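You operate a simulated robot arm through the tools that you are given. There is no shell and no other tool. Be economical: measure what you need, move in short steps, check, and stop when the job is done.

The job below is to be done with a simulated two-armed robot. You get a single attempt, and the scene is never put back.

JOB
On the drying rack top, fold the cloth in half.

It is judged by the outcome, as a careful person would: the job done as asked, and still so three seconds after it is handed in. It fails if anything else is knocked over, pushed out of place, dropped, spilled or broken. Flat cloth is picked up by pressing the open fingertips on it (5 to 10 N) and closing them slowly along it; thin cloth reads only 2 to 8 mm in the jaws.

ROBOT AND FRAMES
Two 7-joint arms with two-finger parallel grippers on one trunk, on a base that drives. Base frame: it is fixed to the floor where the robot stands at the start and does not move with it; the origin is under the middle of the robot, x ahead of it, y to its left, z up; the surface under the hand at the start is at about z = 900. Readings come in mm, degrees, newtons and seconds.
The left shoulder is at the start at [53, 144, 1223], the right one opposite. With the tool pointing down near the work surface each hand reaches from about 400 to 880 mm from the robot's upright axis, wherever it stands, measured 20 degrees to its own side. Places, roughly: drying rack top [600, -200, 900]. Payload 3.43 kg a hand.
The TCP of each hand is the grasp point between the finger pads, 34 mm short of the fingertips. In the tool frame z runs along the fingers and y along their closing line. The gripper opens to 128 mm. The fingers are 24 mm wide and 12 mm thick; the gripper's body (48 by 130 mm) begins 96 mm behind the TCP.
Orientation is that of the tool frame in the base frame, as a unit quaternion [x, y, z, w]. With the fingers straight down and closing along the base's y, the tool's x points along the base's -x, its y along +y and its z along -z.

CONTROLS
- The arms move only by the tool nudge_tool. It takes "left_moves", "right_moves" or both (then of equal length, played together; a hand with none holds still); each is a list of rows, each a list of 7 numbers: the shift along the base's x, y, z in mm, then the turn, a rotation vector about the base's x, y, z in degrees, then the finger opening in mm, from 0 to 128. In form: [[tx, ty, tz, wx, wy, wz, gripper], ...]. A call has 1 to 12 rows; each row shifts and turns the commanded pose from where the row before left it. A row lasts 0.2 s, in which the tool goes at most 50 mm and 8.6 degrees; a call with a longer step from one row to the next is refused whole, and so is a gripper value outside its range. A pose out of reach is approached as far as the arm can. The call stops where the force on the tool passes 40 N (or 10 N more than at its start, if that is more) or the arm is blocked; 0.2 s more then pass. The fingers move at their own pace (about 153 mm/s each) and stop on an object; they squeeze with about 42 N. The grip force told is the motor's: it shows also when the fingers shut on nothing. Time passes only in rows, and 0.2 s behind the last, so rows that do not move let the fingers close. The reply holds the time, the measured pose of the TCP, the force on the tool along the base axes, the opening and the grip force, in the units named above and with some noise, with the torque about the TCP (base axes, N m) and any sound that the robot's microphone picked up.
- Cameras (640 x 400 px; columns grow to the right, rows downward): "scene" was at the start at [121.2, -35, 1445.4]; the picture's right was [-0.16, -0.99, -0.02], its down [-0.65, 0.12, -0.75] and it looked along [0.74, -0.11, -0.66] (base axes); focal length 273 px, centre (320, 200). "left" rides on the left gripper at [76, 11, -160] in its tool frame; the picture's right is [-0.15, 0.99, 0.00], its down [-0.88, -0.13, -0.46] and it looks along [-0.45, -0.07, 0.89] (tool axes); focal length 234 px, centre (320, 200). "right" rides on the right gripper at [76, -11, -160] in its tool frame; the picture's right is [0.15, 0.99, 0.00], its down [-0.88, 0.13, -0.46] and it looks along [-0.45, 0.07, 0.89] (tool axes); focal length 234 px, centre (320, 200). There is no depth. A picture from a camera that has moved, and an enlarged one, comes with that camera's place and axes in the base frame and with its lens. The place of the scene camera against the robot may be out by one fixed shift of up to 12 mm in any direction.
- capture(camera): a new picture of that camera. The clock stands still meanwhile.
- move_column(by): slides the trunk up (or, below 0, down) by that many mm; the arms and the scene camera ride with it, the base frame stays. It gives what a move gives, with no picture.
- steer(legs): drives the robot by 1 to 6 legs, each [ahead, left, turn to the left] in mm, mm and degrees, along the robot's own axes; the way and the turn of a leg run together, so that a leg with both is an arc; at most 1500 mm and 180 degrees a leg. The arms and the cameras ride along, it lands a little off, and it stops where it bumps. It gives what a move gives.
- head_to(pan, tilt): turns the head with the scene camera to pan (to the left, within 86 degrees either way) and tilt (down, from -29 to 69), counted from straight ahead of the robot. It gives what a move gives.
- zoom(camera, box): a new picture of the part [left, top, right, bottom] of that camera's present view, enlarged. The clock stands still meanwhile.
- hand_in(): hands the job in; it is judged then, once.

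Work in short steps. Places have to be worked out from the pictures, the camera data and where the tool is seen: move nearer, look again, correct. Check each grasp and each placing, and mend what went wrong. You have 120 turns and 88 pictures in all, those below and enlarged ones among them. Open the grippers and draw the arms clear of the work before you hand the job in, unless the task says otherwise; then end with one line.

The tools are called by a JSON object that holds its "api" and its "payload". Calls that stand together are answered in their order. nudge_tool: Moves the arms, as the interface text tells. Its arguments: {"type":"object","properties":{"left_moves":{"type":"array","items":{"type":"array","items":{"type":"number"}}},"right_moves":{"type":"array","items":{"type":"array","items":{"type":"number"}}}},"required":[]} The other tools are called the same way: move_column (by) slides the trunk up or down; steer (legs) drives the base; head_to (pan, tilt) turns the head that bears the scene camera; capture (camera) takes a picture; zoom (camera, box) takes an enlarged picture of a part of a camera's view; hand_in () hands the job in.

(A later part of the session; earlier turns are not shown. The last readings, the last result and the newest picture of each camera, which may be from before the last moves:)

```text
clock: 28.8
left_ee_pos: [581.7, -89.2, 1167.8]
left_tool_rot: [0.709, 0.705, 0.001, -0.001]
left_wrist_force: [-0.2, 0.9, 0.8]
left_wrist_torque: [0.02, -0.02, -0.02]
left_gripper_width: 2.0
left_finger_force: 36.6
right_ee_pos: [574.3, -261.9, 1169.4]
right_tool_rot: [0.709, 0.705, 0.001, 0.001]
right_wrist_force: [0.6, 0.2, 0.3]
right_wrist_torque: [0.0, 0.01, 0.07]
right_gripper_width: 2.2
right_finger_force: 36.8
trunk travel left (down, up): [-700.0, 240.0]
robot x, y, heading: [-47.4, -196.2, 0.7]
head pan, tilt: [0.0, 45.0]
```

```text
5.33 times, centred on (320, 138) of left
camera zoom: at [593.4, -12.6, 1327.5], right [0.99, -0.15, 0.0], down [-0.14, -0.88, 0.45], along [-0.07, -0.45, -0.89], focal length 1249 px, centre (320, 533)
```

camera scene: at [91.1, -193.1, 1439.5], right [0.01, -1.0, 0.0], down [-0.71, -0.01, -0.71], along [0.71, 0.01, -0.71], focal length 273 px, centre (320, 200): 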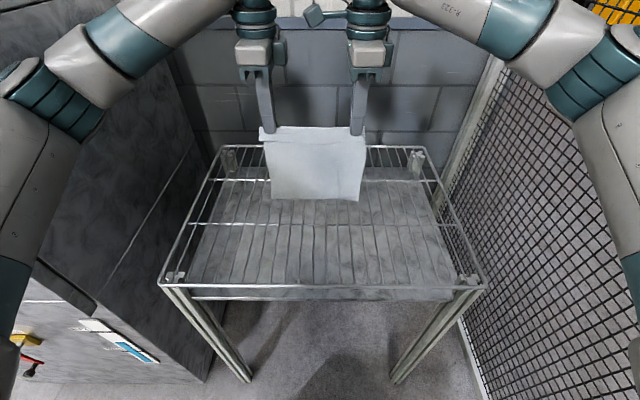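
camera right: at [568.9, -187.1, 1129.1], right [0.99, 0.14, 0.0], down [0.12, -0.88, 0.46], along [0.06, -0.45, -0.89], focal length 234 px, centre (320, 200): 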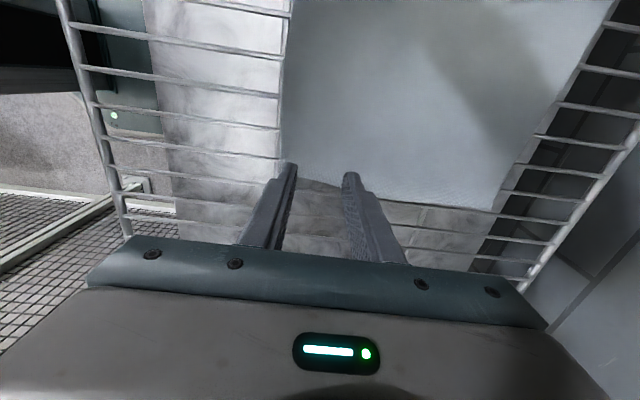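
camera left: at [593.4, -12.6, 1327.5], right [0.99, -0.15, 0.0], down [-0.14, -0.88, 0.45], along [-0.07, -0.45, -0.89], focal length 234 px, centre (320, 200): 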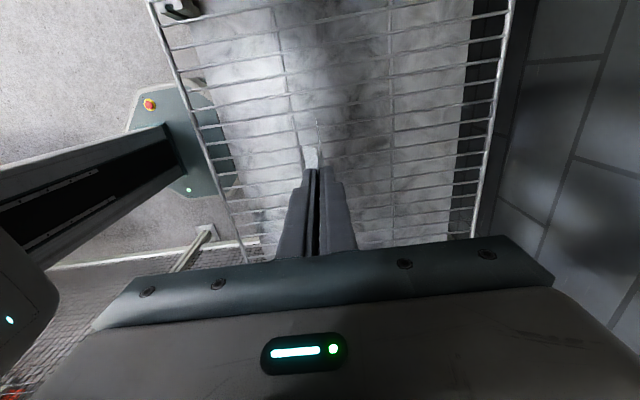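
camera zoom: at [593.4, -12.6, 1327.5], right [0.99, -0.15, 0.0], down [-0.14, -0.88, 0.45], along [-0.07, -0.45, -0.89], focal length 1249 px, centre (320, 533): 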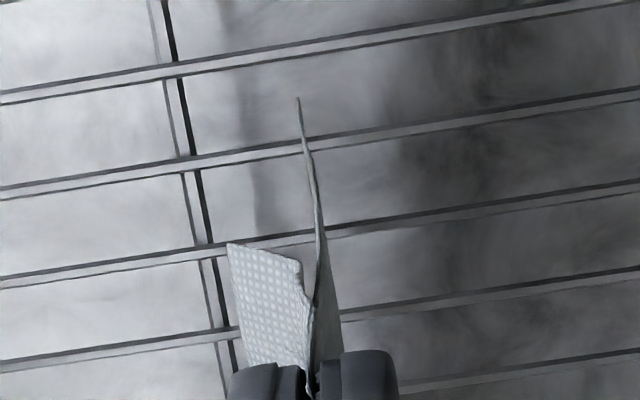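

Both grips are good: a tail of about 33 mm hangs on the near side and the bottom edge is at x≈575, some 30 mm above the rack. I lower until it touches, then swing the hands over towards +x so the sheet lies down from that edge.

{"api": "nudge_tool", "payload": {"left_moves": [[0, 0, -12, 0, 0, 0, 0], [0, 0, -12, 0, 0, 0, 0], [0, 0, -12, 0, 0, 0, 0], [17, 0, -1.5, 0, 0, 0, 0], [17, 0, -1.5, 0, 0, 0, 0], [16.5, 0, -4.5, 0, 0, 0, 0], [16.5, 0, -4.5, 0, 0, 0, 0], [15, 0, -7, 0, 0, 0, 0], [15, 0, -7, 0, 0, 0, 0], [14, 0, -10, 0, 0, 0, 0], [14, 0, -10, 0, 0, 0, 0]], "right_moves": [[0, 0, -12, 0, 0, 0, 0], [0, 0, -12, 0, 0, 0, 0], [0, 0, -12, 0, 0, 0, 0], [17, 0, -1.5, 0, 0, 0, 0], [17, 0, -1.5, 0, 0, 0, 0], [16.5, 0, -4.5, 0, 0, 0, 0], [16.5, 0, -4.5, 0, 0, 0, 0], [15, 0, -7, 0, 0, 0, 0], [15, 0, -7, 0, 0, 0, 0], [14, 0, -10, 0, 0, 0, 0], [14, 0, -10, 0, 0, 0, 0]]}}

{"api": "capture", "payload": {"camera": "scene"}}

{"api": "capture", "payload": {"camera": "left"}}

```text
clock: 31.2
left_ee_pos: [706.9, -88.5, 1085.5]
left_tool_rot: [0.709, 0.705, 0.0, -0.001]
left_wrist_force: [0.5, -1.4, 0.6]
left_wrist_torque: [0.02, 0.03, 0.01]
left_gripper_width: 1.9
left_finger_force: 37.0
right_ee_pos: [699.5, -262.7, 1086.3]
right_tool_rot: [0.709, 0.705, 0.0, 0.0]
right_wrist_force: [0.2, 1.5, 0.0]
right_wrist_torque: [0.02, 0.05, -0.01]
right_gripper_width: 2.4
right_finger_force: 37.0
trunk travel left (down, up): [-700.0, 240.0]
robot x, y, heading: [-50.3, -195.8, 0.5]
head pan, tilt: [0.0, 45.0]
```

```text
56 pictures are left
camera scene: at [92.4, -193.1, 1439.4], right [0.01, -1.0, 0.0], down [-0.71, -0.01, -0.71], along [0.71, 0.01, -0.71], focal length 273 px, centre (320, 200)
```

scene: 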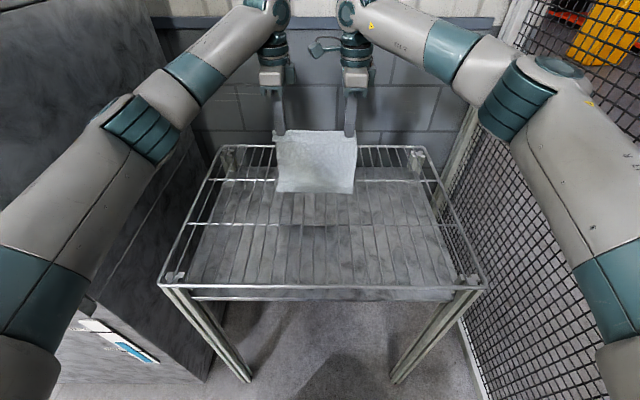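

```text
55 pictures are left
camera left: at [719.9, -12.8, 1244.5], right [0.99, -0.15, 0.0], down [-0.13, -0.88, 0.45], along [-0.07, -0.45, -0.89], focal length 234 px, centre (320, 200)
```

left: 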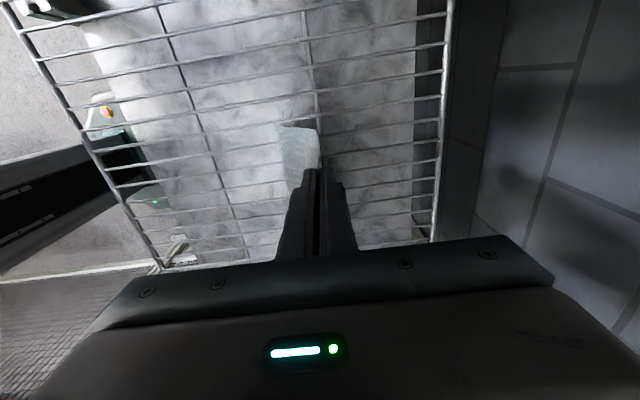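

The bottom edge touched and slid along to x≈650, with the sheet slanting the right way. I continue lowering mostly downward with a little +x.

{"api": "nudge_tool", "payload": {"left_moves": [[4, 0, -10, 0, 0, 0, 0], [4, 0, -10, 0, 0, 0, 0], [4, 0, -10, 0, 0, 0, 0], [4, 0, -10, 0, 0, 0, 0], [4, 0, -10, 0, 0, 0, 0], [4, 0, -10, 0, 0, 0, 0], [4, 0, -10, 0, 0, 0, 0], [0, 0, 0, 0, 0, 0, 0]], "right_moves": [[4, 0, -10, 0, 0, 0, 0], [4, 0, -10, 0, 0, 0, 0], [4, 0, -10, 0, 0, 0, 0], [4, 0, -10, 0, 0, 0, 0], [4, 0, -10, 0, 0, 0, 0], [4, 0, -10, 0, 0, 0, 0], [4, 0, -10, 0, 0, 0, 0], [0, 0, 0, 0, 0, 0, 0]]}}

{"api": "zoom", "payload": {"camera": "scene", "box": [230, 110, 390, 210]}}

{"api": "capture", "payload": {"camera": "left"}}

```text
clock: 33.0
left_ee_pos: [733.8, -90.4, 1015.3]
left_tool_rot: [0.709, 0.705, 0.001, -0.001]
left_wrist_force: [0.5, -0.3, 0.4]
left_wrist_torque: [-0.04, -0.03, 0.01]
left_gripper_width: 1.6
left_finger_force: 36.7
right_ee_pos: [726.8, -261.6, 1016.2]
right_tool_rot: [0.71, 0.705, 0.001, 0.0]
right_wrist_force: [-0.3, 0.3, -0.1]
right_wrist_torque: [-0.02, -0.01, -0.01]
right_gripper_width: 2.1
right_finger_force: 36.6
trunk travel left (down, up): [-700.0, 240.0]
robot x, y, heading: [-49.7, -194.6, 0.4]
head pan, tilt: [0.0, 45.0]
```

```text
4.00 times, centred on (310, 160) of scene
camera zoom: at [90.8, -193.2, 1439.5], right [0.01, -1.0, 0.0], down [-0.71, -0.01, -0.71], along [0.71, 0.01, -0.71], focal length 1091 px, centre (360, 360)
```

zoom: 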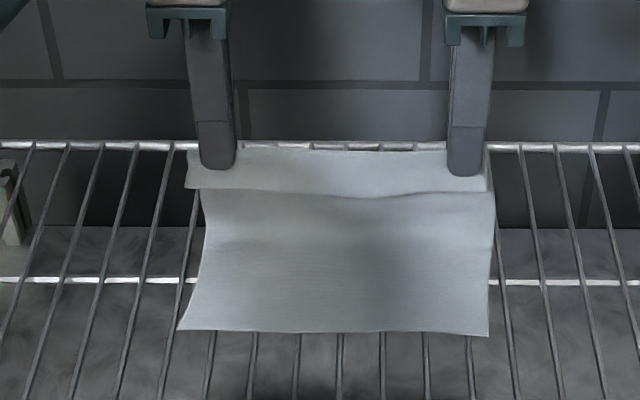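

```text
53 pictures are left
camera left: at [746.1, -12.7, 1175.6], right [0.99, -0.15, 0.0], down [-0.14, -0.88, 0.45], along [-0.07, -0.45, -0.89], focal length 234 px, centre (320, 200)
```

left: 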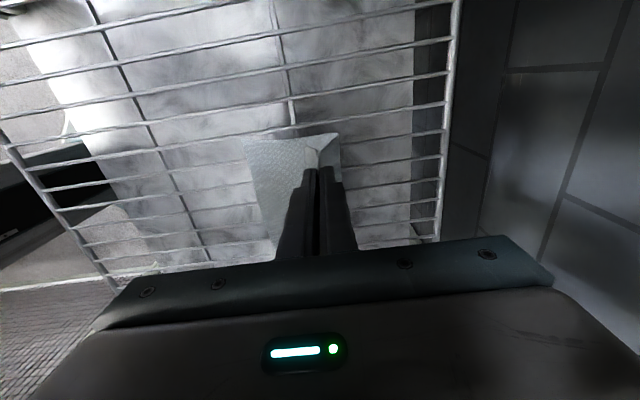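

The bottom edge rests at x≈649, the sheet bellies out on the +x side and the tail splays towards −x, as wanted. I bring the hands back towards −x and down a bit, then look.

{"api": "nudge_tool", "payload": {"left_moves": [[-8, 0, -4, 0, 0, 0, 0], [-8, 0, -6, 0, 0, 0, 0], [-8, 0, -6, 0, 0, 0, 0], [-8, 0, -7, 0, 0, 0, 0], [-8, 0, -7, 0, 0, 0, 0], [0, 0, 0, 0, 0, 0, 0]], "right_moves": [[-8, 0, -4, 0, 0, 0, 0], [-8, 0, -6, 0, 0, 0, 0], [-8, 0, -6, 0, 0, 0, 0], [-8, 0, -7, 0, 0, 0, 0], [-8, 0, -7, 0, 0, 0, 0], [0, 0, 0, 0, 0, 0, 0]]}}

{"api": "zoom", "payload": {"camera": "scene", "box": [230, 120, 390, 220]}}

{"api": "zoom", "payload": {"camera": "left", "box": [200, 80, 440, 230]}}

{"api": "zoom", "payload": {"camera": "right", "box": [200, 80, 440, 230]}}

```text
clock: 34.4
left_ee_pos: [693.8, -88.9, 986.2]
left_tool_rot: [0.709, 0.706, 0.001, 0.0]
left_wrist_force: [-0.8, -0.2, -0.4]
left_wrist_torque: [0.01, 0.0, -0.03]
left_gripper_width: 2.1
left_finger_force: 36.8
right_ee_pos: [687.2, -262.3, 986.0]
right_tool_rot: [0.71, 0.704, 0.001, 0.001]
right_wrist_force: [0.3, 0.6, 0.8]
right_wrist_torque: [0.02, 0.0, 0.0]
right_gripper_width: 2.1
right_finger_force: 37.0
trunk travel left (down, up): [-700.0, 240.0]
robot x, y, heading: [-50.5, -193.9, 0.2]
head pan, tilt: [0.0, 45.0]
```

```text
4.00 times, centred on (310, 170) of scene
camera zoom: at [91.4, -193.2, 1439.5], right [0.01, -1.0, 0.0], down [-0.71, -0.01, -0.71], along [0.71, 0.01, -0.71], focal length 1091 px, centre (360, 320)
```

zoom: 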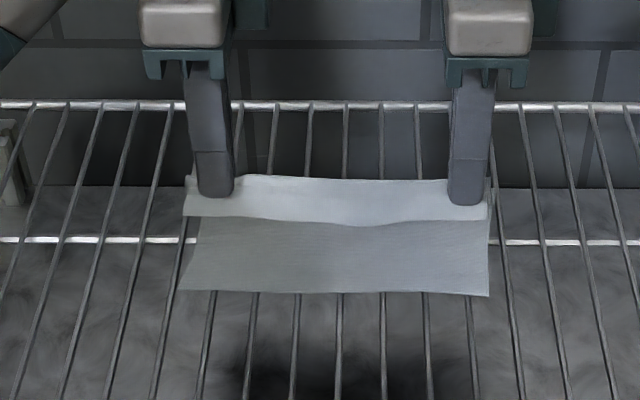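

```text
2.67 times, centred on (320, 155) of left
camera zoom: at [706.6, -12.8, 1145.8], right [0.99, -0.15, 0.0], down [-0.14, -0.88, 0.45], along [-0.07, -0.45, -0.89], focal length 624 px, centre (320, 320)
```

zoom: 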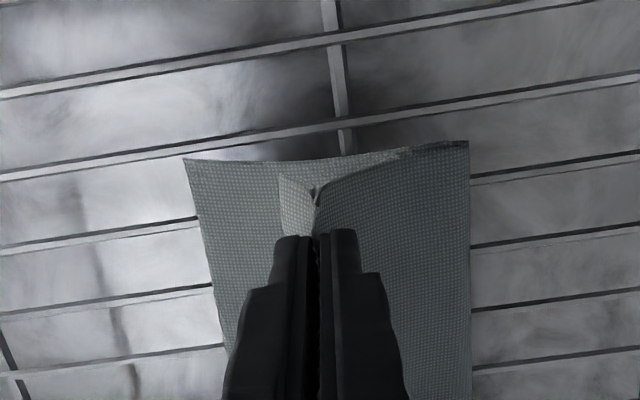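

```text
2.67 times, centred on (320, 155) of right
camera zoom: at [676.7, -186.8, 1145.4], right [0.99, 0.14, 0.0], down [0.12, -0.88, 0.46], along [0.06, -0.45, -0.89], focal length 624 px, centre (320, 320)
```

zoom: 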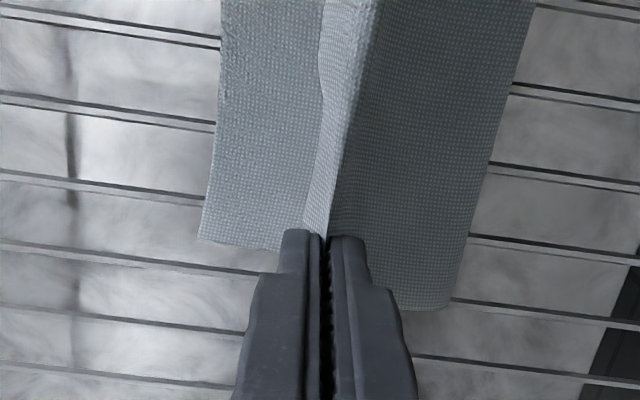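

The fold line is forming at x≈755–765, with the base edge at x≈647 left and 640 right. I overshoot slightly towards −x, then come down with a small +x motion so that the tail lays outward.

{"api": "nudge_tool", "payload": {"left_moves": [[-8, 0, -6, 0, 0, 0, 0], [-8, 0, -7, 0, 0, 0, 0], [-8, 0, -7, 0, 0, 0, 0], [2, 0, -7, 0, 0, 0, 0], [3, 0, -7, 0, 0, 0, 0], [3, 0, -7, 0, 0, 0, 0], [0, 0, 0, 0, 0, 0, 0]], "right_moves": [[-8, 0, -6, 0, 0, 0, 0], [-8, 0, -7, 0, 0, 0, 0], [-8, 0, -7, 0, 0, 0, 0], [2, 0, -7, 0, 0, 0, 0], [3, 0, -7, 0, 0, 0, 0], [3, 0, -7, 0, 0, 0, 0], [0, 0, 0, 0, 0, 0, 0]]}}

{"api": "zoom", "payload": {"camera": "scene", "box": [230, 120, 390, 220]}}

{"api": "zoom", "payload": {"camera": "left", "box": [200, 80, 440, 230]}}

{"api": "zoom", "payload": {"camera": "right", "box": [200, 80, 440, 230]}}

```text
clock: 36.0
left_ee_pos: [677.7, -88.0, 944.8]
left_tool_rot: [0.709, 0.705, 0.0, -0.001]
left_wrist_force: [-0.6, -0.1, 0.2]
left_wrist_torque: [-0.02, -0.02, 0.04]
left_gripper_width: 1.9
left_finger_force: 36.5
right_ee_pos: [671.5, -262.6, 944.0]
right_tool_rot: [0.709, 0.705, 0.001, 0.0]
right_wrist_force: [0.0, 0.4, -0.9]
right_wrist_torque: [0.0, 0.02, 0.01]
right_gripper_width: 2.0
right_finger_force: 37.1
trunk travel left (down, up): [-700.0, 240.0]
robot x, y, heading: [-48.6, -194.0, 0.5]
head pan, tilt: [0.0, 45.0]
```

```text
4.00 times, centred on (310, 170) of scene
camera zoom: at [91.1, -193.2, 1439.5], right [0.01, -1.0, 0.0], down [-0.71, -0.01, -0.71], along [0.71, 0.01, -0.71], focal length 1091 px, centre (360, 320)
```

zoom: 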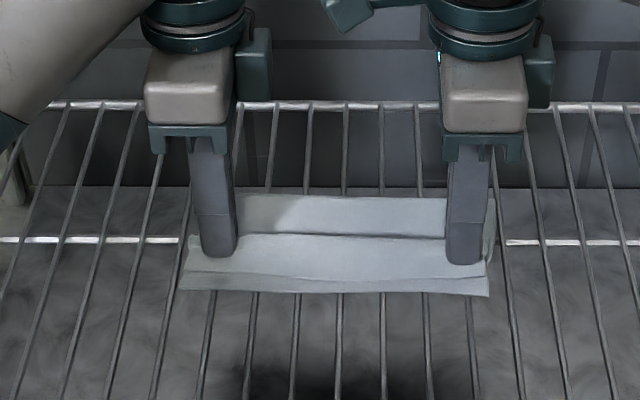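

```text
2.67 times, centred on (320, 155) of left
camera zoom: at [690.9, -12.4, 1104.3], right [0.99, -0.15, 0.0], down [-0.14, -0.88, 0.45], along [-0.07, -0.45, -0.89], focal length 624 px, centre (320, 320)
```

zoom: 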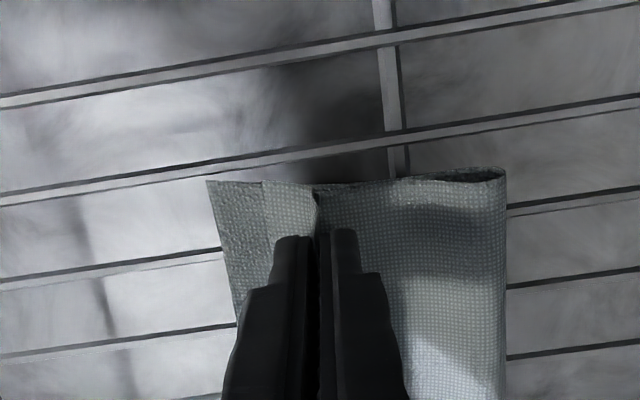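

```text
2.67 times, centred on (320, 155) of right
camera zoom: at [660.3, -186.5, 1104.7], right [0.99, 0.14, 0.0], down [0.12, -0.88, 0.46], along [0.07, -0.45, -0.89], focal length 624 px, centre (320, 320)
```

zoom: 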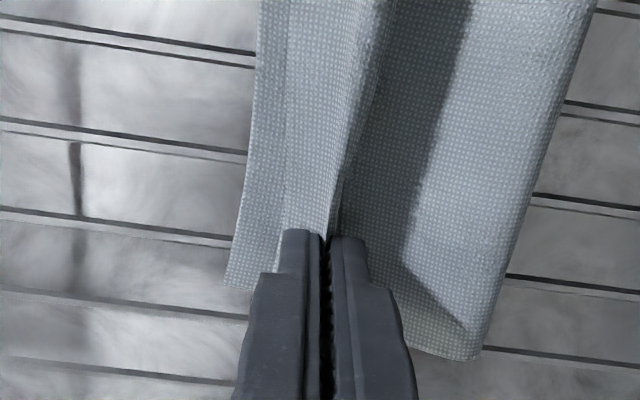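

The tail lies outward, its edge about 15 mm short of the base edge. I lower to light contact before opening so that the ridge spreads outwards.

{"api": "nudge_tool", "payload": {"left_moves": [[-3, 0, -2, 0, 0, 0, 0], [-3, 0, -2, 0, 0, 0, 0], [-2, 0, -1, 0, 0, 0, 0], [0, 0, 0, 0, 0, 0, 0]], "right_moves": [[-3, 0, -2, 0, 0, 0, 0], [-3, 0, -2, 0, 0, 0, 0], [-2, 0, -1, 0, 0, 0, 0], [0, 0, 0, 0, 0, 0, 0]]}}

{"api": "zoom", "payload": {"camera": "scene", "box": [230, 120, 390, 220]}}

```text
clock: 37.0
left_ee_pos: [671.1, -87.2, 940.8]
left_tool_rot: [0.709, 0.705, 0.0, -0.002]
left_wrist_force: [0.4, -0.7, 3.0]
left_wrist_torque: [-0.01, -0.07, -0.01]
left_gripper_width: 1.8
left_finger_force: 36.9
right_ee_pos: [662.9, -262.2, 940.0]
right_tool_rot: [0.71, 0.704, 0.0, 0.0]
right_wrist_force: [-0.2, 1.1, 0.1]
right_wrist_torque: [0.01, -0.03, 0.0]
right_gripper_width: 2.0
right_finger_force: 37.3
trunk travel left (down, up): [-700.0, 240.0]
robot x, y, heading: [-46.8, -195.0, 0.7]
head pan, tilt: [0.0, 45.0]
```

```text
4.00 times, centred on (310, 170) of scene
camera zoom: at [91.0, -193.2, 1439.5], right [0.01, -1.0, 0.0], down [-0.71, -0.01, -0.71], along [0.71, 0.01, -0.71], focal length 1091 px, centre (360, 320)
```

zoom: 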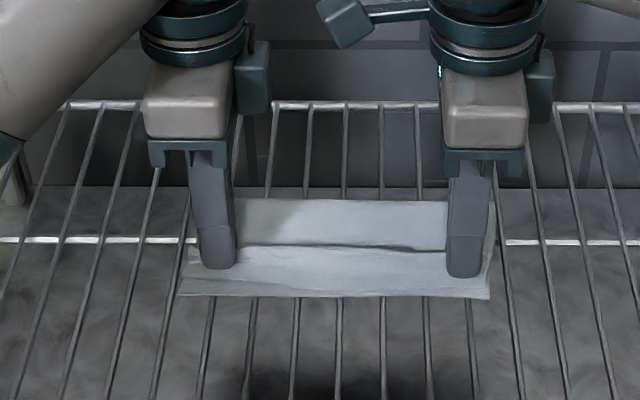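

Light contact. I open both slowly to about 20 mm to let the ridge spread, then check alignment.

{"api": "nudge_tool", "payload": {"left_moves": [[0, 0, 0, 0, 0, 0, 4], [0, 0, 0, 0, 0, 0, 7], [0, 0, 0, 0, 0, 0, 10], [0, 0, 0, 0, 0, 0, 13], [0, 0, 0, 0, 0, 0, 16], [0, 0, 0, 0, 0, 0, 20]], "right_moves": [[0, 0, 0, 0, 0, 0, 4], [0, 0, 0, 0, 0, 0, 7], [0, 0, 0, 0, 0, 0, 10], [0, 0, 0, 0, 0, 0, 13], [0, 0, 0, 0, 0, 0, 16], [0, 0, 0, 0, 0, 0, 20]]}}

{"api": "zoom", "payload": {"camera": "scene", "box": [230, 120, 390, 220]}}

{"api": "zoom", "payload": {"camera": "left", "box": [200, 80, 440, 230]}}

{"api": "zoom", "payload": {"camera": "right", "box": [200, 80, 440, 230]}}

```text
clock: 38.4
left_ee_pos: [669.9, -88.2, 939.2]
left_tool_rot: [0.708, 0.706, 0.002, -0.001]
left_wrist_force: [-0.4, -0.3, -0.7]
left_wrist_torque: [0.01, 0.01, 0.03]
left_gripper_width: 19.9
left_finger_force: 0.2
right_ee_pos: [663.0, -262.8, 940.5]
right_tool_rot: [0.71, 0.704, 0.001, 0.001]
right_wrist_force: [0.7, 0.2, 0.1]
right_wrist_torque: [0.03, 0.0, 0.0]
right_gripper_width: 20.0
right_finger_force: 0.0
trunk travel left (down, up): [-700.0, 240.0]
robot x, y, heading: [-51.7, -195.4, 0.6]
head pan, tilt: [0.0, 45.0]
```

```text
4.00 times, centred on (310, 170) of scene
camera zoom: at [91.3, -193.2, 1439.5], right [0.01, -1.0, 0.0], down [-0.71, -0.01, -0.71], along [0.71, 0.01, -0.71], focal length 1091 px, centre (360, 320)
```

zoom: 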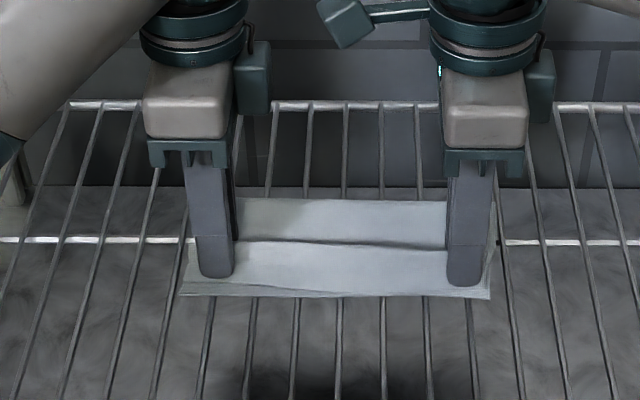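

```text
2.67 times, centred on (320, 155) of left
camera zoom: at [683.0, -12.4, 1099.7], right [0.99, -0.15, 0.0], down [-0.14, -0.88, 0.45], along [-0.07, -0.45, -0.89], focal length 624 px, centre (320, 320)
```

zoom: 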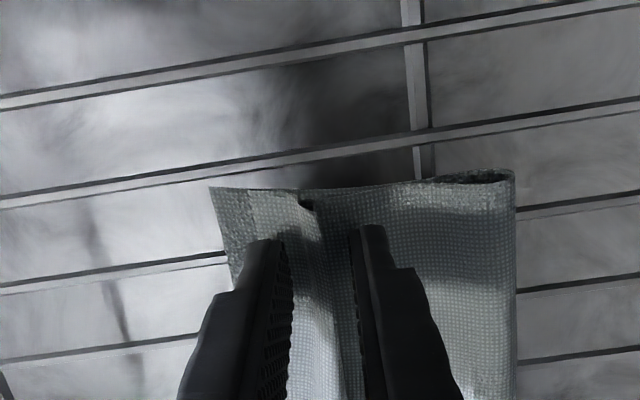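

```text
2.67 times, centred on (320, 155) of right
camera zoom: at [652.4, -186.9, 1099.6], right [0.99, 0.14, 0.0], down [0.12, -0.88, 0.46], along [0.07, -0.45, -0.89], focal length 624 px, centre (320, 320)
```

zoom: 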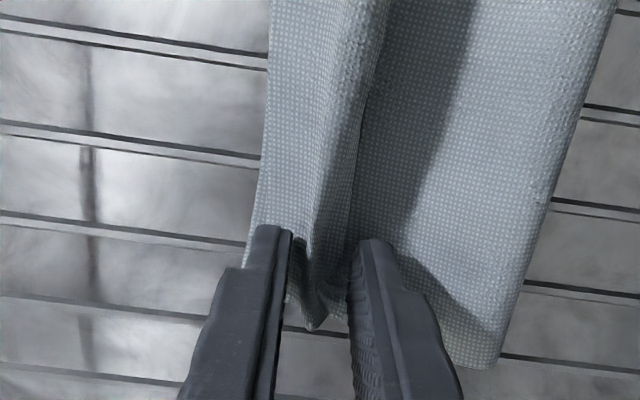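

Nearly aligned; a ridge remains as a bump. I open further and lift both hands straight up to see the result.

{"api": "nudge_tool", "payload": {"left_moves": [[0, 0, 0, 0, 0, 0, 28], [0, 0, 0, 0, 0, 0, 36], [0, 0, 0, 0, 0, 0, 44], [0, 0, 10, 0, 0, 0, 50], [0, 0, 20, 0, 0, 0, 50], [0, 0, 30, 0, 0, 0, 50], [0, 0, 30, 0, 0, 0, 50], [0, 0, 30, 0, 0, 0, 50]], "right_moves": [[0, 0, 0, 0, 0, 0, 28], [0, 0, 0, 0, 0, 0, 36], [0, 0, 0, 0, 0, 0, 44], [0, 0, 10, 0, 0, 0, 50], [0, 0, 20, 0, 0, 0, 50], [0, 0, 30, 0, 0, 0, 50], [0, 0, 30, 0, 0, 0, 50], [0, 0, 30, 0, 0, 0, 50]]}}

{"api": "zoom", "payload": {"camera": "scene", "box": [230, 120, 390, 220]}}

{"api": "zoom", "payload": {"camera": "left", "box": [200, 80, 440, 230]}}

{"api": "zoom", "payload": {"camera": "right", "box": [200, 80, 440, 230]}}

```text
clock: 40.2
left_ee_pos: [668.7, -89.6, 1061.2]
left_tool_rot: [0.709, 0.706, 0.001, -0.001]
left_wrist_force: [-0.3, 0.3, -0.1]
left_wrist_torque: [-0.01, 0.02, 0.01]
left_gripper_width: 49.9
left_finger_force: 0.1
right_ee_pos: [662.1, -261.8, 1061.8]
right_tool_rot: [0.709, 0.705, 0.002, 0.0]
right_wrist_force: [-0.5, 0.4, 0.7]
right_wrist_torque: [0.0, 0.0, 0.01]
right_gripper_width: 50.0
right_finger_force: 0.1
trunk travel left (down, up): [-700.0, 240.0]
robot x, y, heading: [-50.5, -195.2, 0.5]
head pan, tilt: [0.0, 45.0]
```

```text
4.00 times, centred on (310, 170) of scene
camera zoom: at [89.9, -193.2, 1439.5], right [0.01, -1.0, 0.0], down [-0.71, -0.01, -0.71], along [0.71, 0.01, -0.71], focal length 1091 px, centre (360, 320)
```

zoom: 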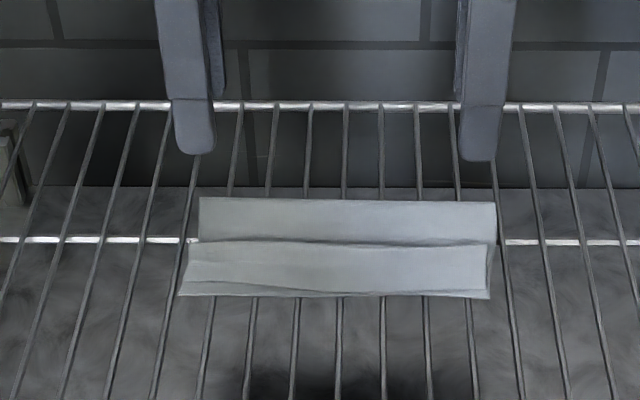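

```text
2.67 times, centred on (320, 155) of left
camera zoom: at [680.8, -12.8, 1220.2], right [0.99, -0.15, 0.0], down [-0.14, -0.88, 0.45], along [-0.07, -0.45, -0.89], focal length 624 px, centre (320, 320)
```

zoom: 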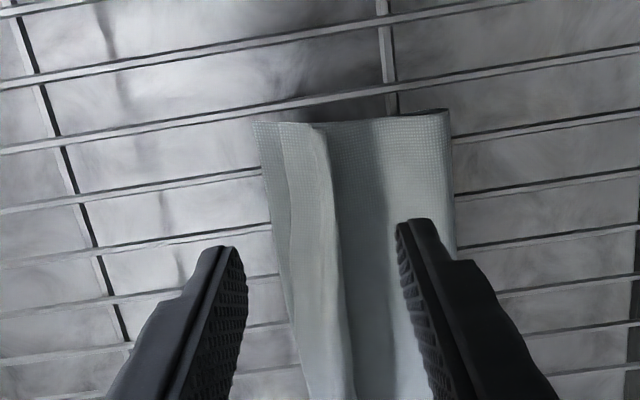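

```text
2.67 times, centred on (320, 155) of right
camera zoom: at [650.6, -186.6, 1220.7], right [0.99, 0.14, 0.0], down [0.12, -0.88, 0.46], along [0.07, -0.45, -0.89], focal length 624 px, centre (320, 320)
```

zoom: 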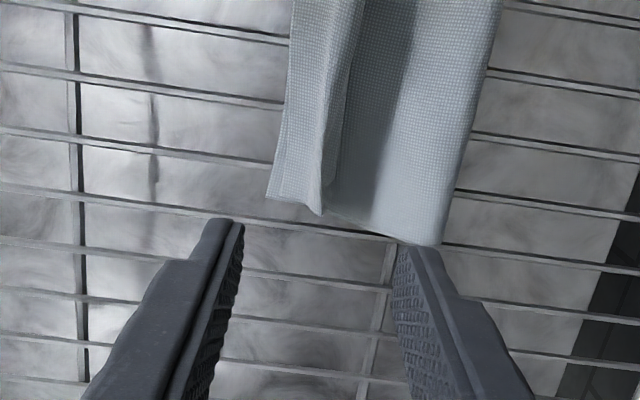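

The fold has formed with the free edges nearly meeting, but about 45 mm of cloth is still taken up in a pleat (folded width only ~96 mm). I'll reverse the pinch: straddle the pleat, press, keep the near finger pinned and open the far finger towards +x to draw the pleat out.

{"api": "nudge_tool", "payload": {"left_moves": [[4, 1, -30, 0, 0, 0, 30], [0, 0, -30, 0, 0, 0, 30], [0, 0, -30, 0, 0, 0, 30], [0, 0, -22, 0, 0, 0, 30], [0, 0, -4, 0, 0, 0, 30], [0, 0, 0, 0, 0, 0, 30]], "right_moves": [[6, 0, -30, 0, 0, 0, 30], [0, 0, -30, 0, 0, 0, 30], [0, 0, -30, 0, 0, 0, 30], [0, 0, -22, 0, 0, 0, 30], [0, 0, -4, 0, 0, 0, 30], [0, 0, 0, 0, 0, 0, 30]]}}

{"api": "zoom", "payload": {"camera": "left", "box": [200, 80, 440, 230]}}

{"api": "zoom", "payload": {"camera": "right", "box": [200, 80, 440, 230]}}

```text
clock: 41.6
left_ee_pos: [673.9, -87.5, 943.4]
left_tool_rot: [0.709, 0.705, 0.0, 0.0]
left_wrist_force: [-0.4, -0.4, 0.2]
left_wrist_torque: [-0.01, 0.01, 0.02]
left_gripper_width: 29.8
left_finger_force: 0.0
right_ee_pos: [670.7, -262.7, 943.4]
right_tool_rot: [0.709, 0.705, 0.001, 0.001]
right_wrist_force: [-0.6, -0.3, -1.5]
right_wrist_torque: [0.0, 0.02, -0.04]
right_gripper_width: 30.2
right_finger_force: 0.1
trunk travel left (down, up): [-700.0, 240.0]
robot x, y, heading: [-49.8, -195.6, 0.4]
head pan, tilt: [0.0, 45.0]
```

```text
2.67 times, centred on (320, 155) of left
camera zoom: at [686.8, -11.7, 1103.4], right [0.99, -0.15, 0.0], down [-0.14, -0.88, 0.46], along [-0.07, -0.45, -0.89], focal length 624 px, centre (320, 320)
```

zoom: 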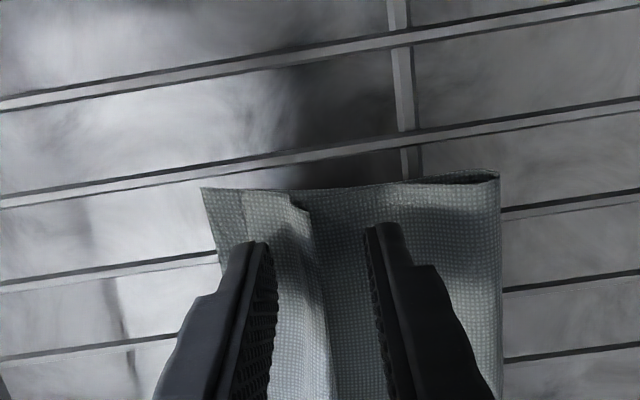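

```text
2.67 times, centred on (320, 155) of right
camera zoom: at [658.8, -187.3, 1103.6], right [0.99, 0.14, 0.0], down [0.12, -0.88, 0.46], along [0.07, -0.45, -0.89], focal length 624 px, centre (320, 320)
```

zoom: 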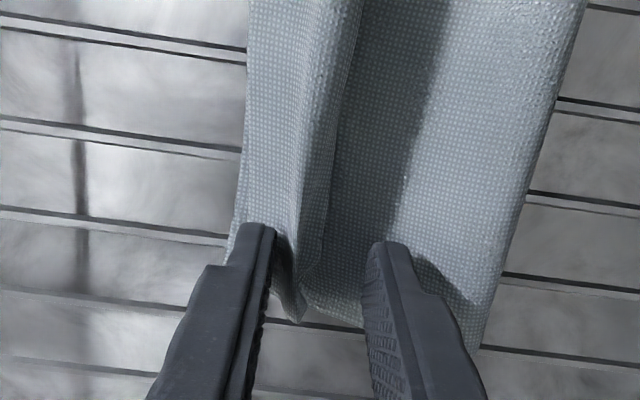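

The pleat sits between the fingers of both hands. I press down to about 5–10 N.

{"api": "nudge_tool", "payload": {"left_moves": [[0, 0, -2, 0, 0, 0, 30], [0, 0, -2, 0, 0, 0, 30], [0, 0, -2, 0, 0, 0, 30], [0, 0, 0, 0, 0, 0, 30]], "right_moves": [[0, 0, -2, 0, 0, 0, 30], [0, 0, -2, 0, 0, 0, 30], [0, 0, -2, 0, 0, 0, 30], [0, 0, 0, 0, 0, 0, 30]]}}

```text
clock: 42.6
left_ee_pos: [673.3, -88.6, 938.3]
left_tool_rot: [0.709, 0.705, 0.001, -0.001]
left_wrist_force: [-0.6, 0.5, 0.3]
left_wrist_torque: [0.02, -0.03, 0.0]
left_gripper_width: 29.7
left_finger_force: 0.1
right_ee_pos: [669.5, -262.8, 937.3]
right_tool_rot: [0.709, 0.705, 0.0, 0.0]
right_wrist_force: [0.2, -1.0, -0.9]
right_wrist_torque: [0.01, 0.0, 0.03]
right_gripper_width: 29.8
right_finger_force: 0.1
trunk travel left (down, up): [-700.0, 240.0]
robot x, y, heading: [-47.8, -197.1, 0.6]
head pan, tilt: [0.0, 45.0]
```

{"api": "nudge_tool", "payload": {"left_moves": [[0, 0, -1.5, 0, 0, 0, 30], [0, 0, -1.5, 0, 0, 0, 30], [0, 0, 0, 0, 0, 0, 30]], "right_moves": [[0, 0, -1, 0, 0, 0, 30], [0, 0, -1, 0, 0, 0, 30], [0, 0, 0, 0, 0, 0, 30]]}}

```text
clock: 43.4
left_ee_pos: [673.7, -87.2, 935.7]
left_tool_rot: [0.709, 0.705, 0.001, 0.0]
left_wrist_force: [0.9, -0.4, 3.3]
left_wrist_torque: [0.01, -0.03, 0.03]
left_gripper_width: 29.8
left_finger_force: 0.1
right_ee_pos: [668.8, -262.6, 936.5]
right_tool_rot: [0.71, 0.704, 0.001, 0.001]
right_wrist_force: [-0.3, -0.2, 0.9]
right_wrist_torque: [-0.03, 0.02, -0.01]
right_gripper_width: 29.6
right_finger_force: 0.1
trunk travel left (down, up): [-700.0, 240.0]
robot x, y, heading: [-49.4, -194.7, 0.5]
head pan, tilt: [0.0, 45.0]
```

Contact is just starting (3 N and 1 N). I press a little more, then open with the near finger held in place.

{"api": "nudge_tool", "payload": {"left_moves": [[0, 0, -1, 0, 0, 0, 30], [0, 0, 0, 0, 0, 0, 30], [2, 0, 0, 0, 0, 0, 34], [2, 0, 0, 0, 0, 0, 38], [2, 0, 0, 0, 0, 0, 42], [2, 0, 0, 0, 0, 0, 46]], "right_moves": [[0, 0, -1, 0, 0, 0, 30], [0, 0, -0.5, 0, 0, 0, 30], [2, 0, 0, 0, 0, 0, 34], [2, 0, 0, 0, 0, 0, 38], [2, 0, 0, 0, 0, 0, 42], [2, 0, 0, 0, 0, 0, 46]]}}

{"api": "zoom", "payload": {"camera": "left", "box": [200, 80, 440, 230]}}

{"api": "zoom", "payload": {"camera": "right", "box": [200, 80, 440, 230]}}

```text
clock: 44.8
left_ee_pos: [681.3, -86.9, 935.0]
left_tool_rot: [0.71, 0.704, 0.002, -0.001]
left_wrist_force: [-1.6, -0.4, 8.1]
left_wrist_torque: [0.01, 0.11, 0.03]
left_gripper_width: 45.3
left_finger_force: 0.0
right_ee_pos: [676.4, -264.0, 935.5]
right_tool_rot: [0.709, 0.705, 0.0, 0.001]
right_wrist_force: [-1.2, 1.0, 6.2]
right_wrist_torque: [-0.03, 0.24, 0.04]
right_gripper_width: 46.4
right_finger_force: 0.1
trunk travel left (down, up): [-700.0, 240.0]
robot x, y, heading: [-49.3, -196.9, 0.7]
head pan, tilt: [0.0, 45.0]
```

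```text
2.67 times, centred on (320, 155) of left
camera zoom: at [692.9, -11.6, 1095.2], right [0.99, -0.15, 0.0], down [-0.14, -0.88, 0.45], along [-0.07, -0.45, -0.89], focal length 624 px, centre (320, 320)
```

zoom: 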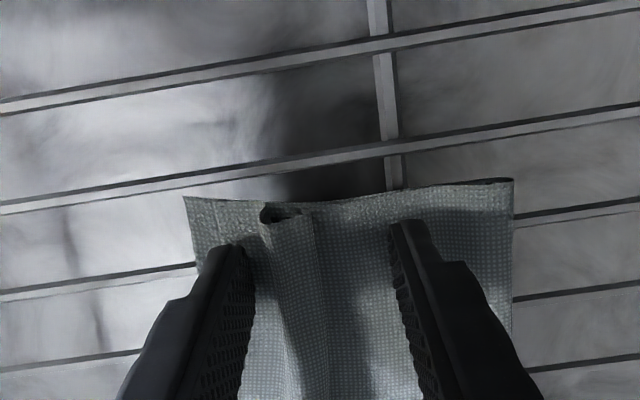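

```text
2.67 times, centred on (320, 155) of right
camera zoom: at [665.0, -187.2, 1095.5], right [0.99, 0.14, 0.0], down [0.12, -0.88, 0.46], along [0.07, -0.45, -0.89], focal length 624 px, centre (320, 320)
```

zoom: 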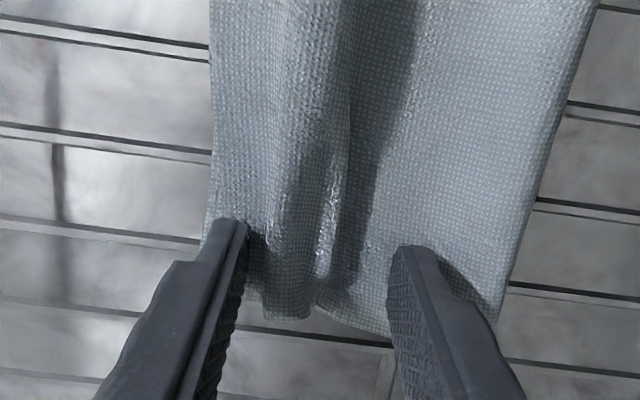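

The pleat is being drawn out and the fold edge is moving outward, with 6–8 N on each hand. I continue.

{"api": "nudge_tool", "payload": {"left_moves": [[2, 0, 0, 0, 0, 0, 50], [2, 0, 0, 0, 0, 0, 54], [2, 0, 0, 0, 0, 0, 58], [2, 0, 0, 0, 0, 0, 62], [2, 0, 0, 0, 0, 0, 66], [0, 0, 0, 0, 0, 0, 66]], "right_moves": [[2, 0, 0, 0, 0, 0, 50], [2, 0, 0, 0, 0, 0, 54], [2, 0, 0, 0, 0, 0, 58], [2, 0, 0, 0, 0, 0, 62], [2, 0, 0, 0, 0, 0, 66], [0, 0, 0, 0, 0, 0, 66]]}}

{"api": "zoom", "payload": {"camera": "left", "box": [200, 80, 440, 230]}}

{"api": "zoom", "payload": {"camera": "right", "box": [200, 80, 440, 230]}}

{"api": "zoom", "payload": {"camera": "scene", "box": [230, 120, 390, 220]}}

```text
clock: 46.2
left_ee_pos: [690.7, -87.2, 935.9]
left_tool_rot: [0.709, 0.705, 0.001, 0.001]
left_wrist_force: [-0.8, 0.8, 7.0]
left_wrist_torque: [0.04, 0.14, 0.01]
left_gripper_width: 65.6
left_finger_force: 0.1
right_ee_pos: [686.4, -262.5, 935.5]
right_tool_rot: [0.709, 0.705, 0.001, 0.002]
right_wrist_force: [-1.9, 0.1, 6.7]
right_wrist_torque: [-0.02, 0.28, 0.02]
right_gripper_width: 66.6
right_finger_force: 0.9
trunk travel left (down, up): [-700.0, 240.0]
robot x, y, heading: [-47.6, -193.0, 0.6]
head pan, tilt: [0.0, 45.0]
```

```text
2.67 times, centred on (320, 155) of left
camera zoom: at [702.8, -11.9, 1095.2], right [0.99, -0.15, 0.0], down [-0.14, -0.88, 0.45], along [-0.07, -0.45, -0.89], focal length 624 px, centre (320, 320)
```

zoom: 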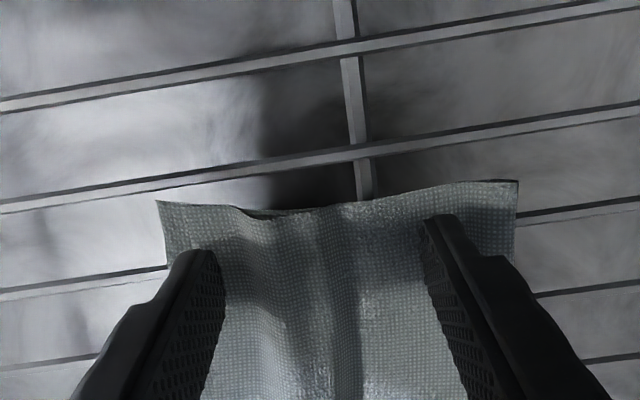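

```text
2.67 times, centred on (320, 155) of right
camera zoom: at [674.8, -186.9, 1095.5], right [0.99, 0.14, 0.0], down [0.12, -0.88, 0.46], along [0.07, -0.45, -0.89], focal length 624 px, centre (320, 320)
```

zoom: 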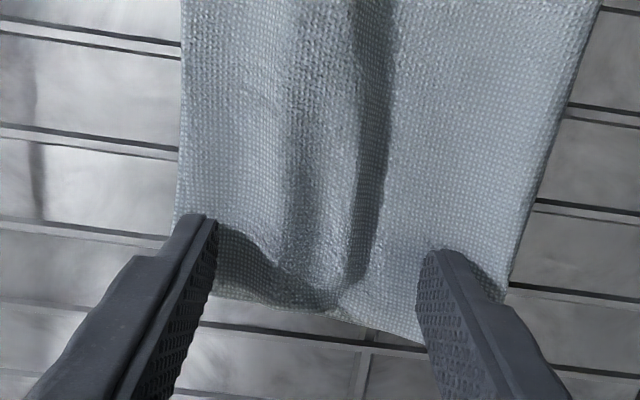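

```text
4.00 times, centred on (310, 170) of scene
camera zoom: at [88.9, -193.2, 1439.7], right [0.01, -1.0, 0.0], down [-0.71, -0.01, -0.71], along [0.71, 0.01, -0.71], focal length 1091 px, centre (360, 320)
```

zoom: 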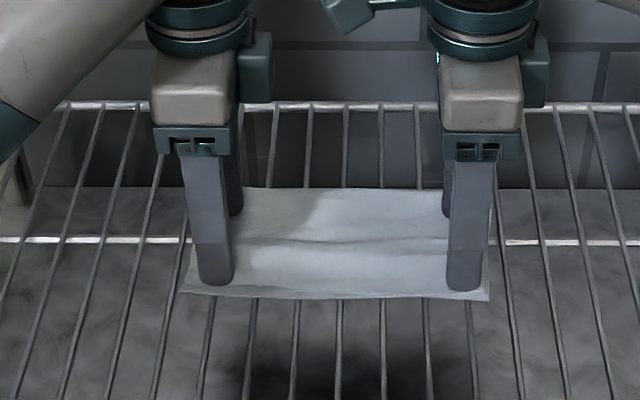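

The pleat is almost gone and the folded width is ~113 mm, close to the ideal 120. A little more opening, then I lift clear and inspect.

{"api": "nudge_tool", "payload": {"left_moves": [[2, 0, 0, 0, 0, 0, 70], [2, 0, 0, 0, 0, 0, 74], [0, 0, 0, 0, 0, 0, 74], [0, 0, 4, 0, 0, 0, 74], [0, 0, 20, 0, 0, 0, 74], [0, 0, 40, 0, 0, 0, 74], [0, 0, 40, 0, 0, 0, 74], [0, 0, 40, 0, 0, 0, 74]], "right_moves": [[2, 0, 0, 0, 0, 0, 70], [2, 0, 0, 0, 0, 0, 74], [0, 0, 0, 0, 0, 0, 74], [0, 0, 4, 0, 0, 0, 74], [0, 0, 20, 0, 0, 0, 74], [0, 0, 40, 0, 0, 0, 74], [0, 0, 40, 0, 0, 0, 74], [0, 0, 40, 0, 0, 0, 74]]}}

{"api": "zoom", "payload": {"camera": "left", "box": [200, 80, 440, 230]}}

{"api": "zoom", "payload": {"camera": "right", "box": [200, 80, 440, 230]}}

{"api": "zoom", "payload": {"camera": "scene", "box": [250, 150, 378, 230]}}

```text
clock: 48.0
left_ee_pos: [693.1, -87.6, 1078.3]
left_tool_rot: [0.709, 0.705, 0.001, 0.0]
left_wrist_force: [-1.0, -0.4, 0.6]
left_wrist_torque: [0.01, -0.02, 0.0]
left_gripper_width: 74.1
left_finger_force: 0.1
right_ee_pos: [690.1, -263.3, 1080.3]
right_tool_rot: [0.71, 0.705, 0.001, 0.001]
right_wrist_force: [0.0, -0.7, -0.3]
right_wrist_torque: [0.01, -0.02, 0.0]
right_gripper_width: 73.7
right_finger_force: 0.1
trunk travel left (down, up): [-700.0, 240.0]
robot x, y, heading: [-46.9, -192.6, 0.6]
head pan, tilt: [0.0, 45.0]
```

```text
2.67 times, centred on (320, 155) of left
camera zoom: at [705.8, -11.6, 1238.7], right [0.99, -0.15, 0.0], down [-0.14, -0.88, 0.45], along [-0.07, -0.45, -0.89], focal length 624 px, centre (320, 320)
```

zoom: 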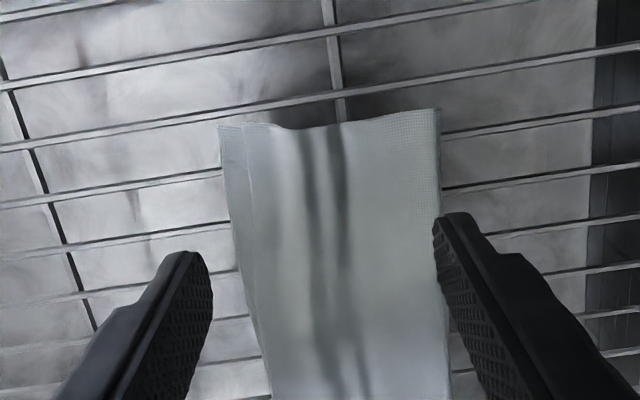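

```text
2.67 times, centred on (320, 155) of right
camera zoom: at [677.9, -186.9, 1240.4], right [0.99, 0.14, 0.0], down [0.12, -0.88, 0.46], along [0.07, -0.45, -0.89], focal length 624 px, centre (320, 320)
```

zoom: 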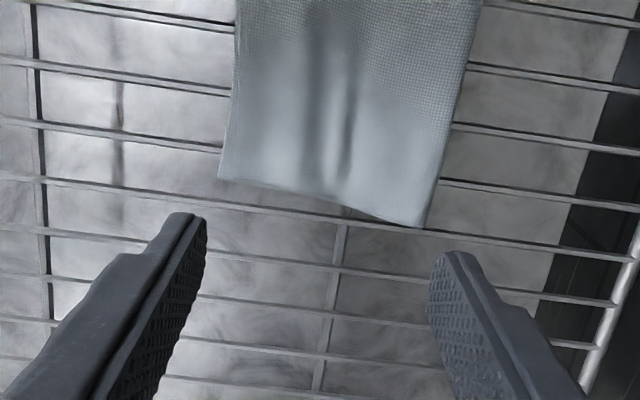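

```text
5.00 times, centred on (314, 190) of scene
camera zoom: at [88.9, -193.1, 1439.6], right [0.01, -1.0, 0.0], down [-0.71, -0.01, -0.71], along [0.71, 0.01, -0.71], focal length 1364 px, centre (350, 250)
```

zoom: 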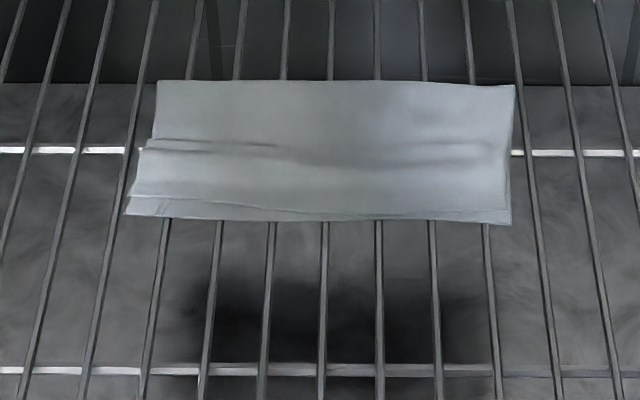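

The fold is clean now: right corners coincide, the left upper corner is about 13 mm short of the one below. With the left hand I'll pin the far part and draw that corner out by opening the near finger.

{"api": "nudge_tool", "payload": {"left_moves": [[4, 1, -40, 0, 0, 0, 40], [0, 0, -40, 0, 0, 0, 40], [0, 0, -40, 0, 0, 0, 40], [0, 0, -16, 0, 0, 0, 40], [0, 0, -3, 0, 0, 0, 40], [0, 0, -2, 0, 0, 0, 40], [0, 0, -2, 0, 0, 0, 40], [0, 0, 0, 0, 0, 0, 40]]}}

{"api": "zoom", "payload": {"camera": "left", "box": [200, 80, 440, 230]}}

```text
clock: 49.8
left_ee_pos: [699.6, -87.0, 935.1]
left_tool_rot: [0.709, 0.706, 0.0, 0.0]
left_wrist_force: [-0.6, -0.5, 3.4]
left_wrist_torque: [0.01, 0.01, -0.01]
left_gripper_width: 39.9
left_finger_force: 0.1
right_ee_pos: [690.6, -263.0, 1079.0]
right_tool_rot: [0.709, 0.705, 0.001, 0.001]
right_wrist_force: [1.0, -0.7, 0.0]
right_wrist_torque: [-0.02, 0.01, 0.0]
right_gripper_width: 74.2
right_finger_force: 0.1
trunk travel left (down, up): [-700.0, 240.0]
robot x, y, heading: [-47.3, -195.9, 0.5]
head pan, tilt: [0.0, 45.0]
```

```text
2.67 times, centred on (320, 155) of left
camera zoom: at [712.5, -10.4, 1095.3], right [0.99, -0.15, 0.0], down [-0.14, -0.88, 0.45], along [-0.07, -0.45, -0.89], focal length 624 px, centre (320, 320)
```

zoom: 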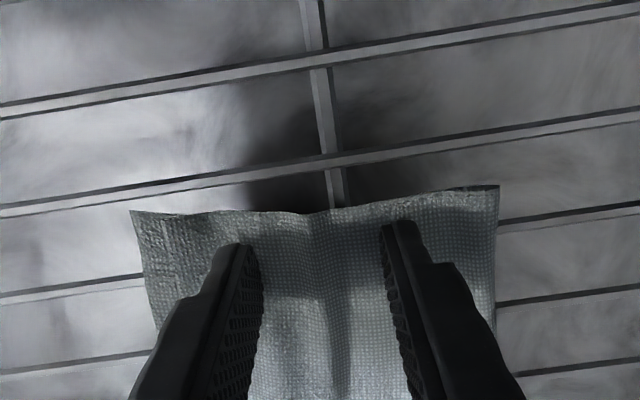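

Contact at 3 N with both fingers on cloth. I press 0.8 mm more and open by 14 mm with the far finger held in place.

{"api": "nudge_tool", "payload": {"left_moves": [[0, 0, -0.8, 0, 0, 0, 40], [-1, 0, 0, 0, 0, 0, 42], [-1, 0, 0, 0, 0, 0, 44], [-1, 0, 0, 0, 0, 0, 46], [-1, 0, 0, 0, 0, 0, 48], [-1, 0, 0, 0, 0, 0, 50], [-1, 0, 0, 0, 0, 0, 52], [-1, 0, 0, 0, 0, 0, 54], [-1, 0, 0, 0, 0, 0, 56], [0, 0, 0, 0, 0, 0, 56]]}}

{"api": "zoom", "payload": {"camera": "left", "box": [200, 80, 440, 230]}}

{"api": "zoom", "payload": {"camera": "scene", "box": [250, 150, 378, 230]}}

```text
clock: 52.0
left_ee_pos: [690.3, -85.2, 935.2]
left_tool_rot: [0.709, 0.705, 0.002, 0.0]
left_wrist_force: [1.9, -1.0, 12.2]
left_wrist_torque: [0.04, -0.02, -0.01]
left_gripper_width: 52.2
left_finger_force: 0.0
right_ee_pos: [690.3, -262.3, 1078.5]
right_tool_rot: [0.709, 0.705, 0.001, 0.0]
right_wrist_force: [-0.1, 0.1, 0.2]
right_wrist_torque: [-0.01, 0.0, -0.03]
right_gripper_width: 74.2
right_finger_force: 0.0
trunk travel left (down, up): [-700.0, 240.0]
robot x, y, heading: [-48.7, -196.2, 0.5]
head pan, tilt: [0.0, 45.0]
```

```text
2.67 times, centred on (320, 155) of left
camera zoom: at [703.4, -10.7, 1095.1], right [0.99, -0.15, 0.0], down [-0.14, -0.88, 0.45], along [-0.07, -0.45, -0.89], focal length 624 px, centre (320, 320)
```

zoom: 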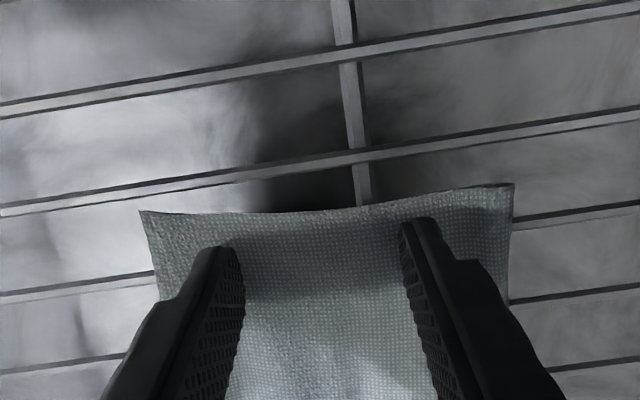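

```text
5.00 times, centred on (314, 190) of scene
camera zoom: at [90.0, -193.5, 1439.6], right [0.01, -1.0, 0.0], down [-0.71, -0.01, -0.71], along [0.71, 0.01, -0.71], focal length 1364 px, centre (350, 250)
```

zoom: 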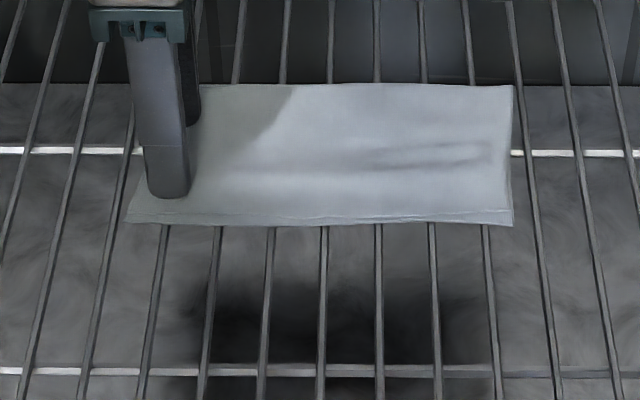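

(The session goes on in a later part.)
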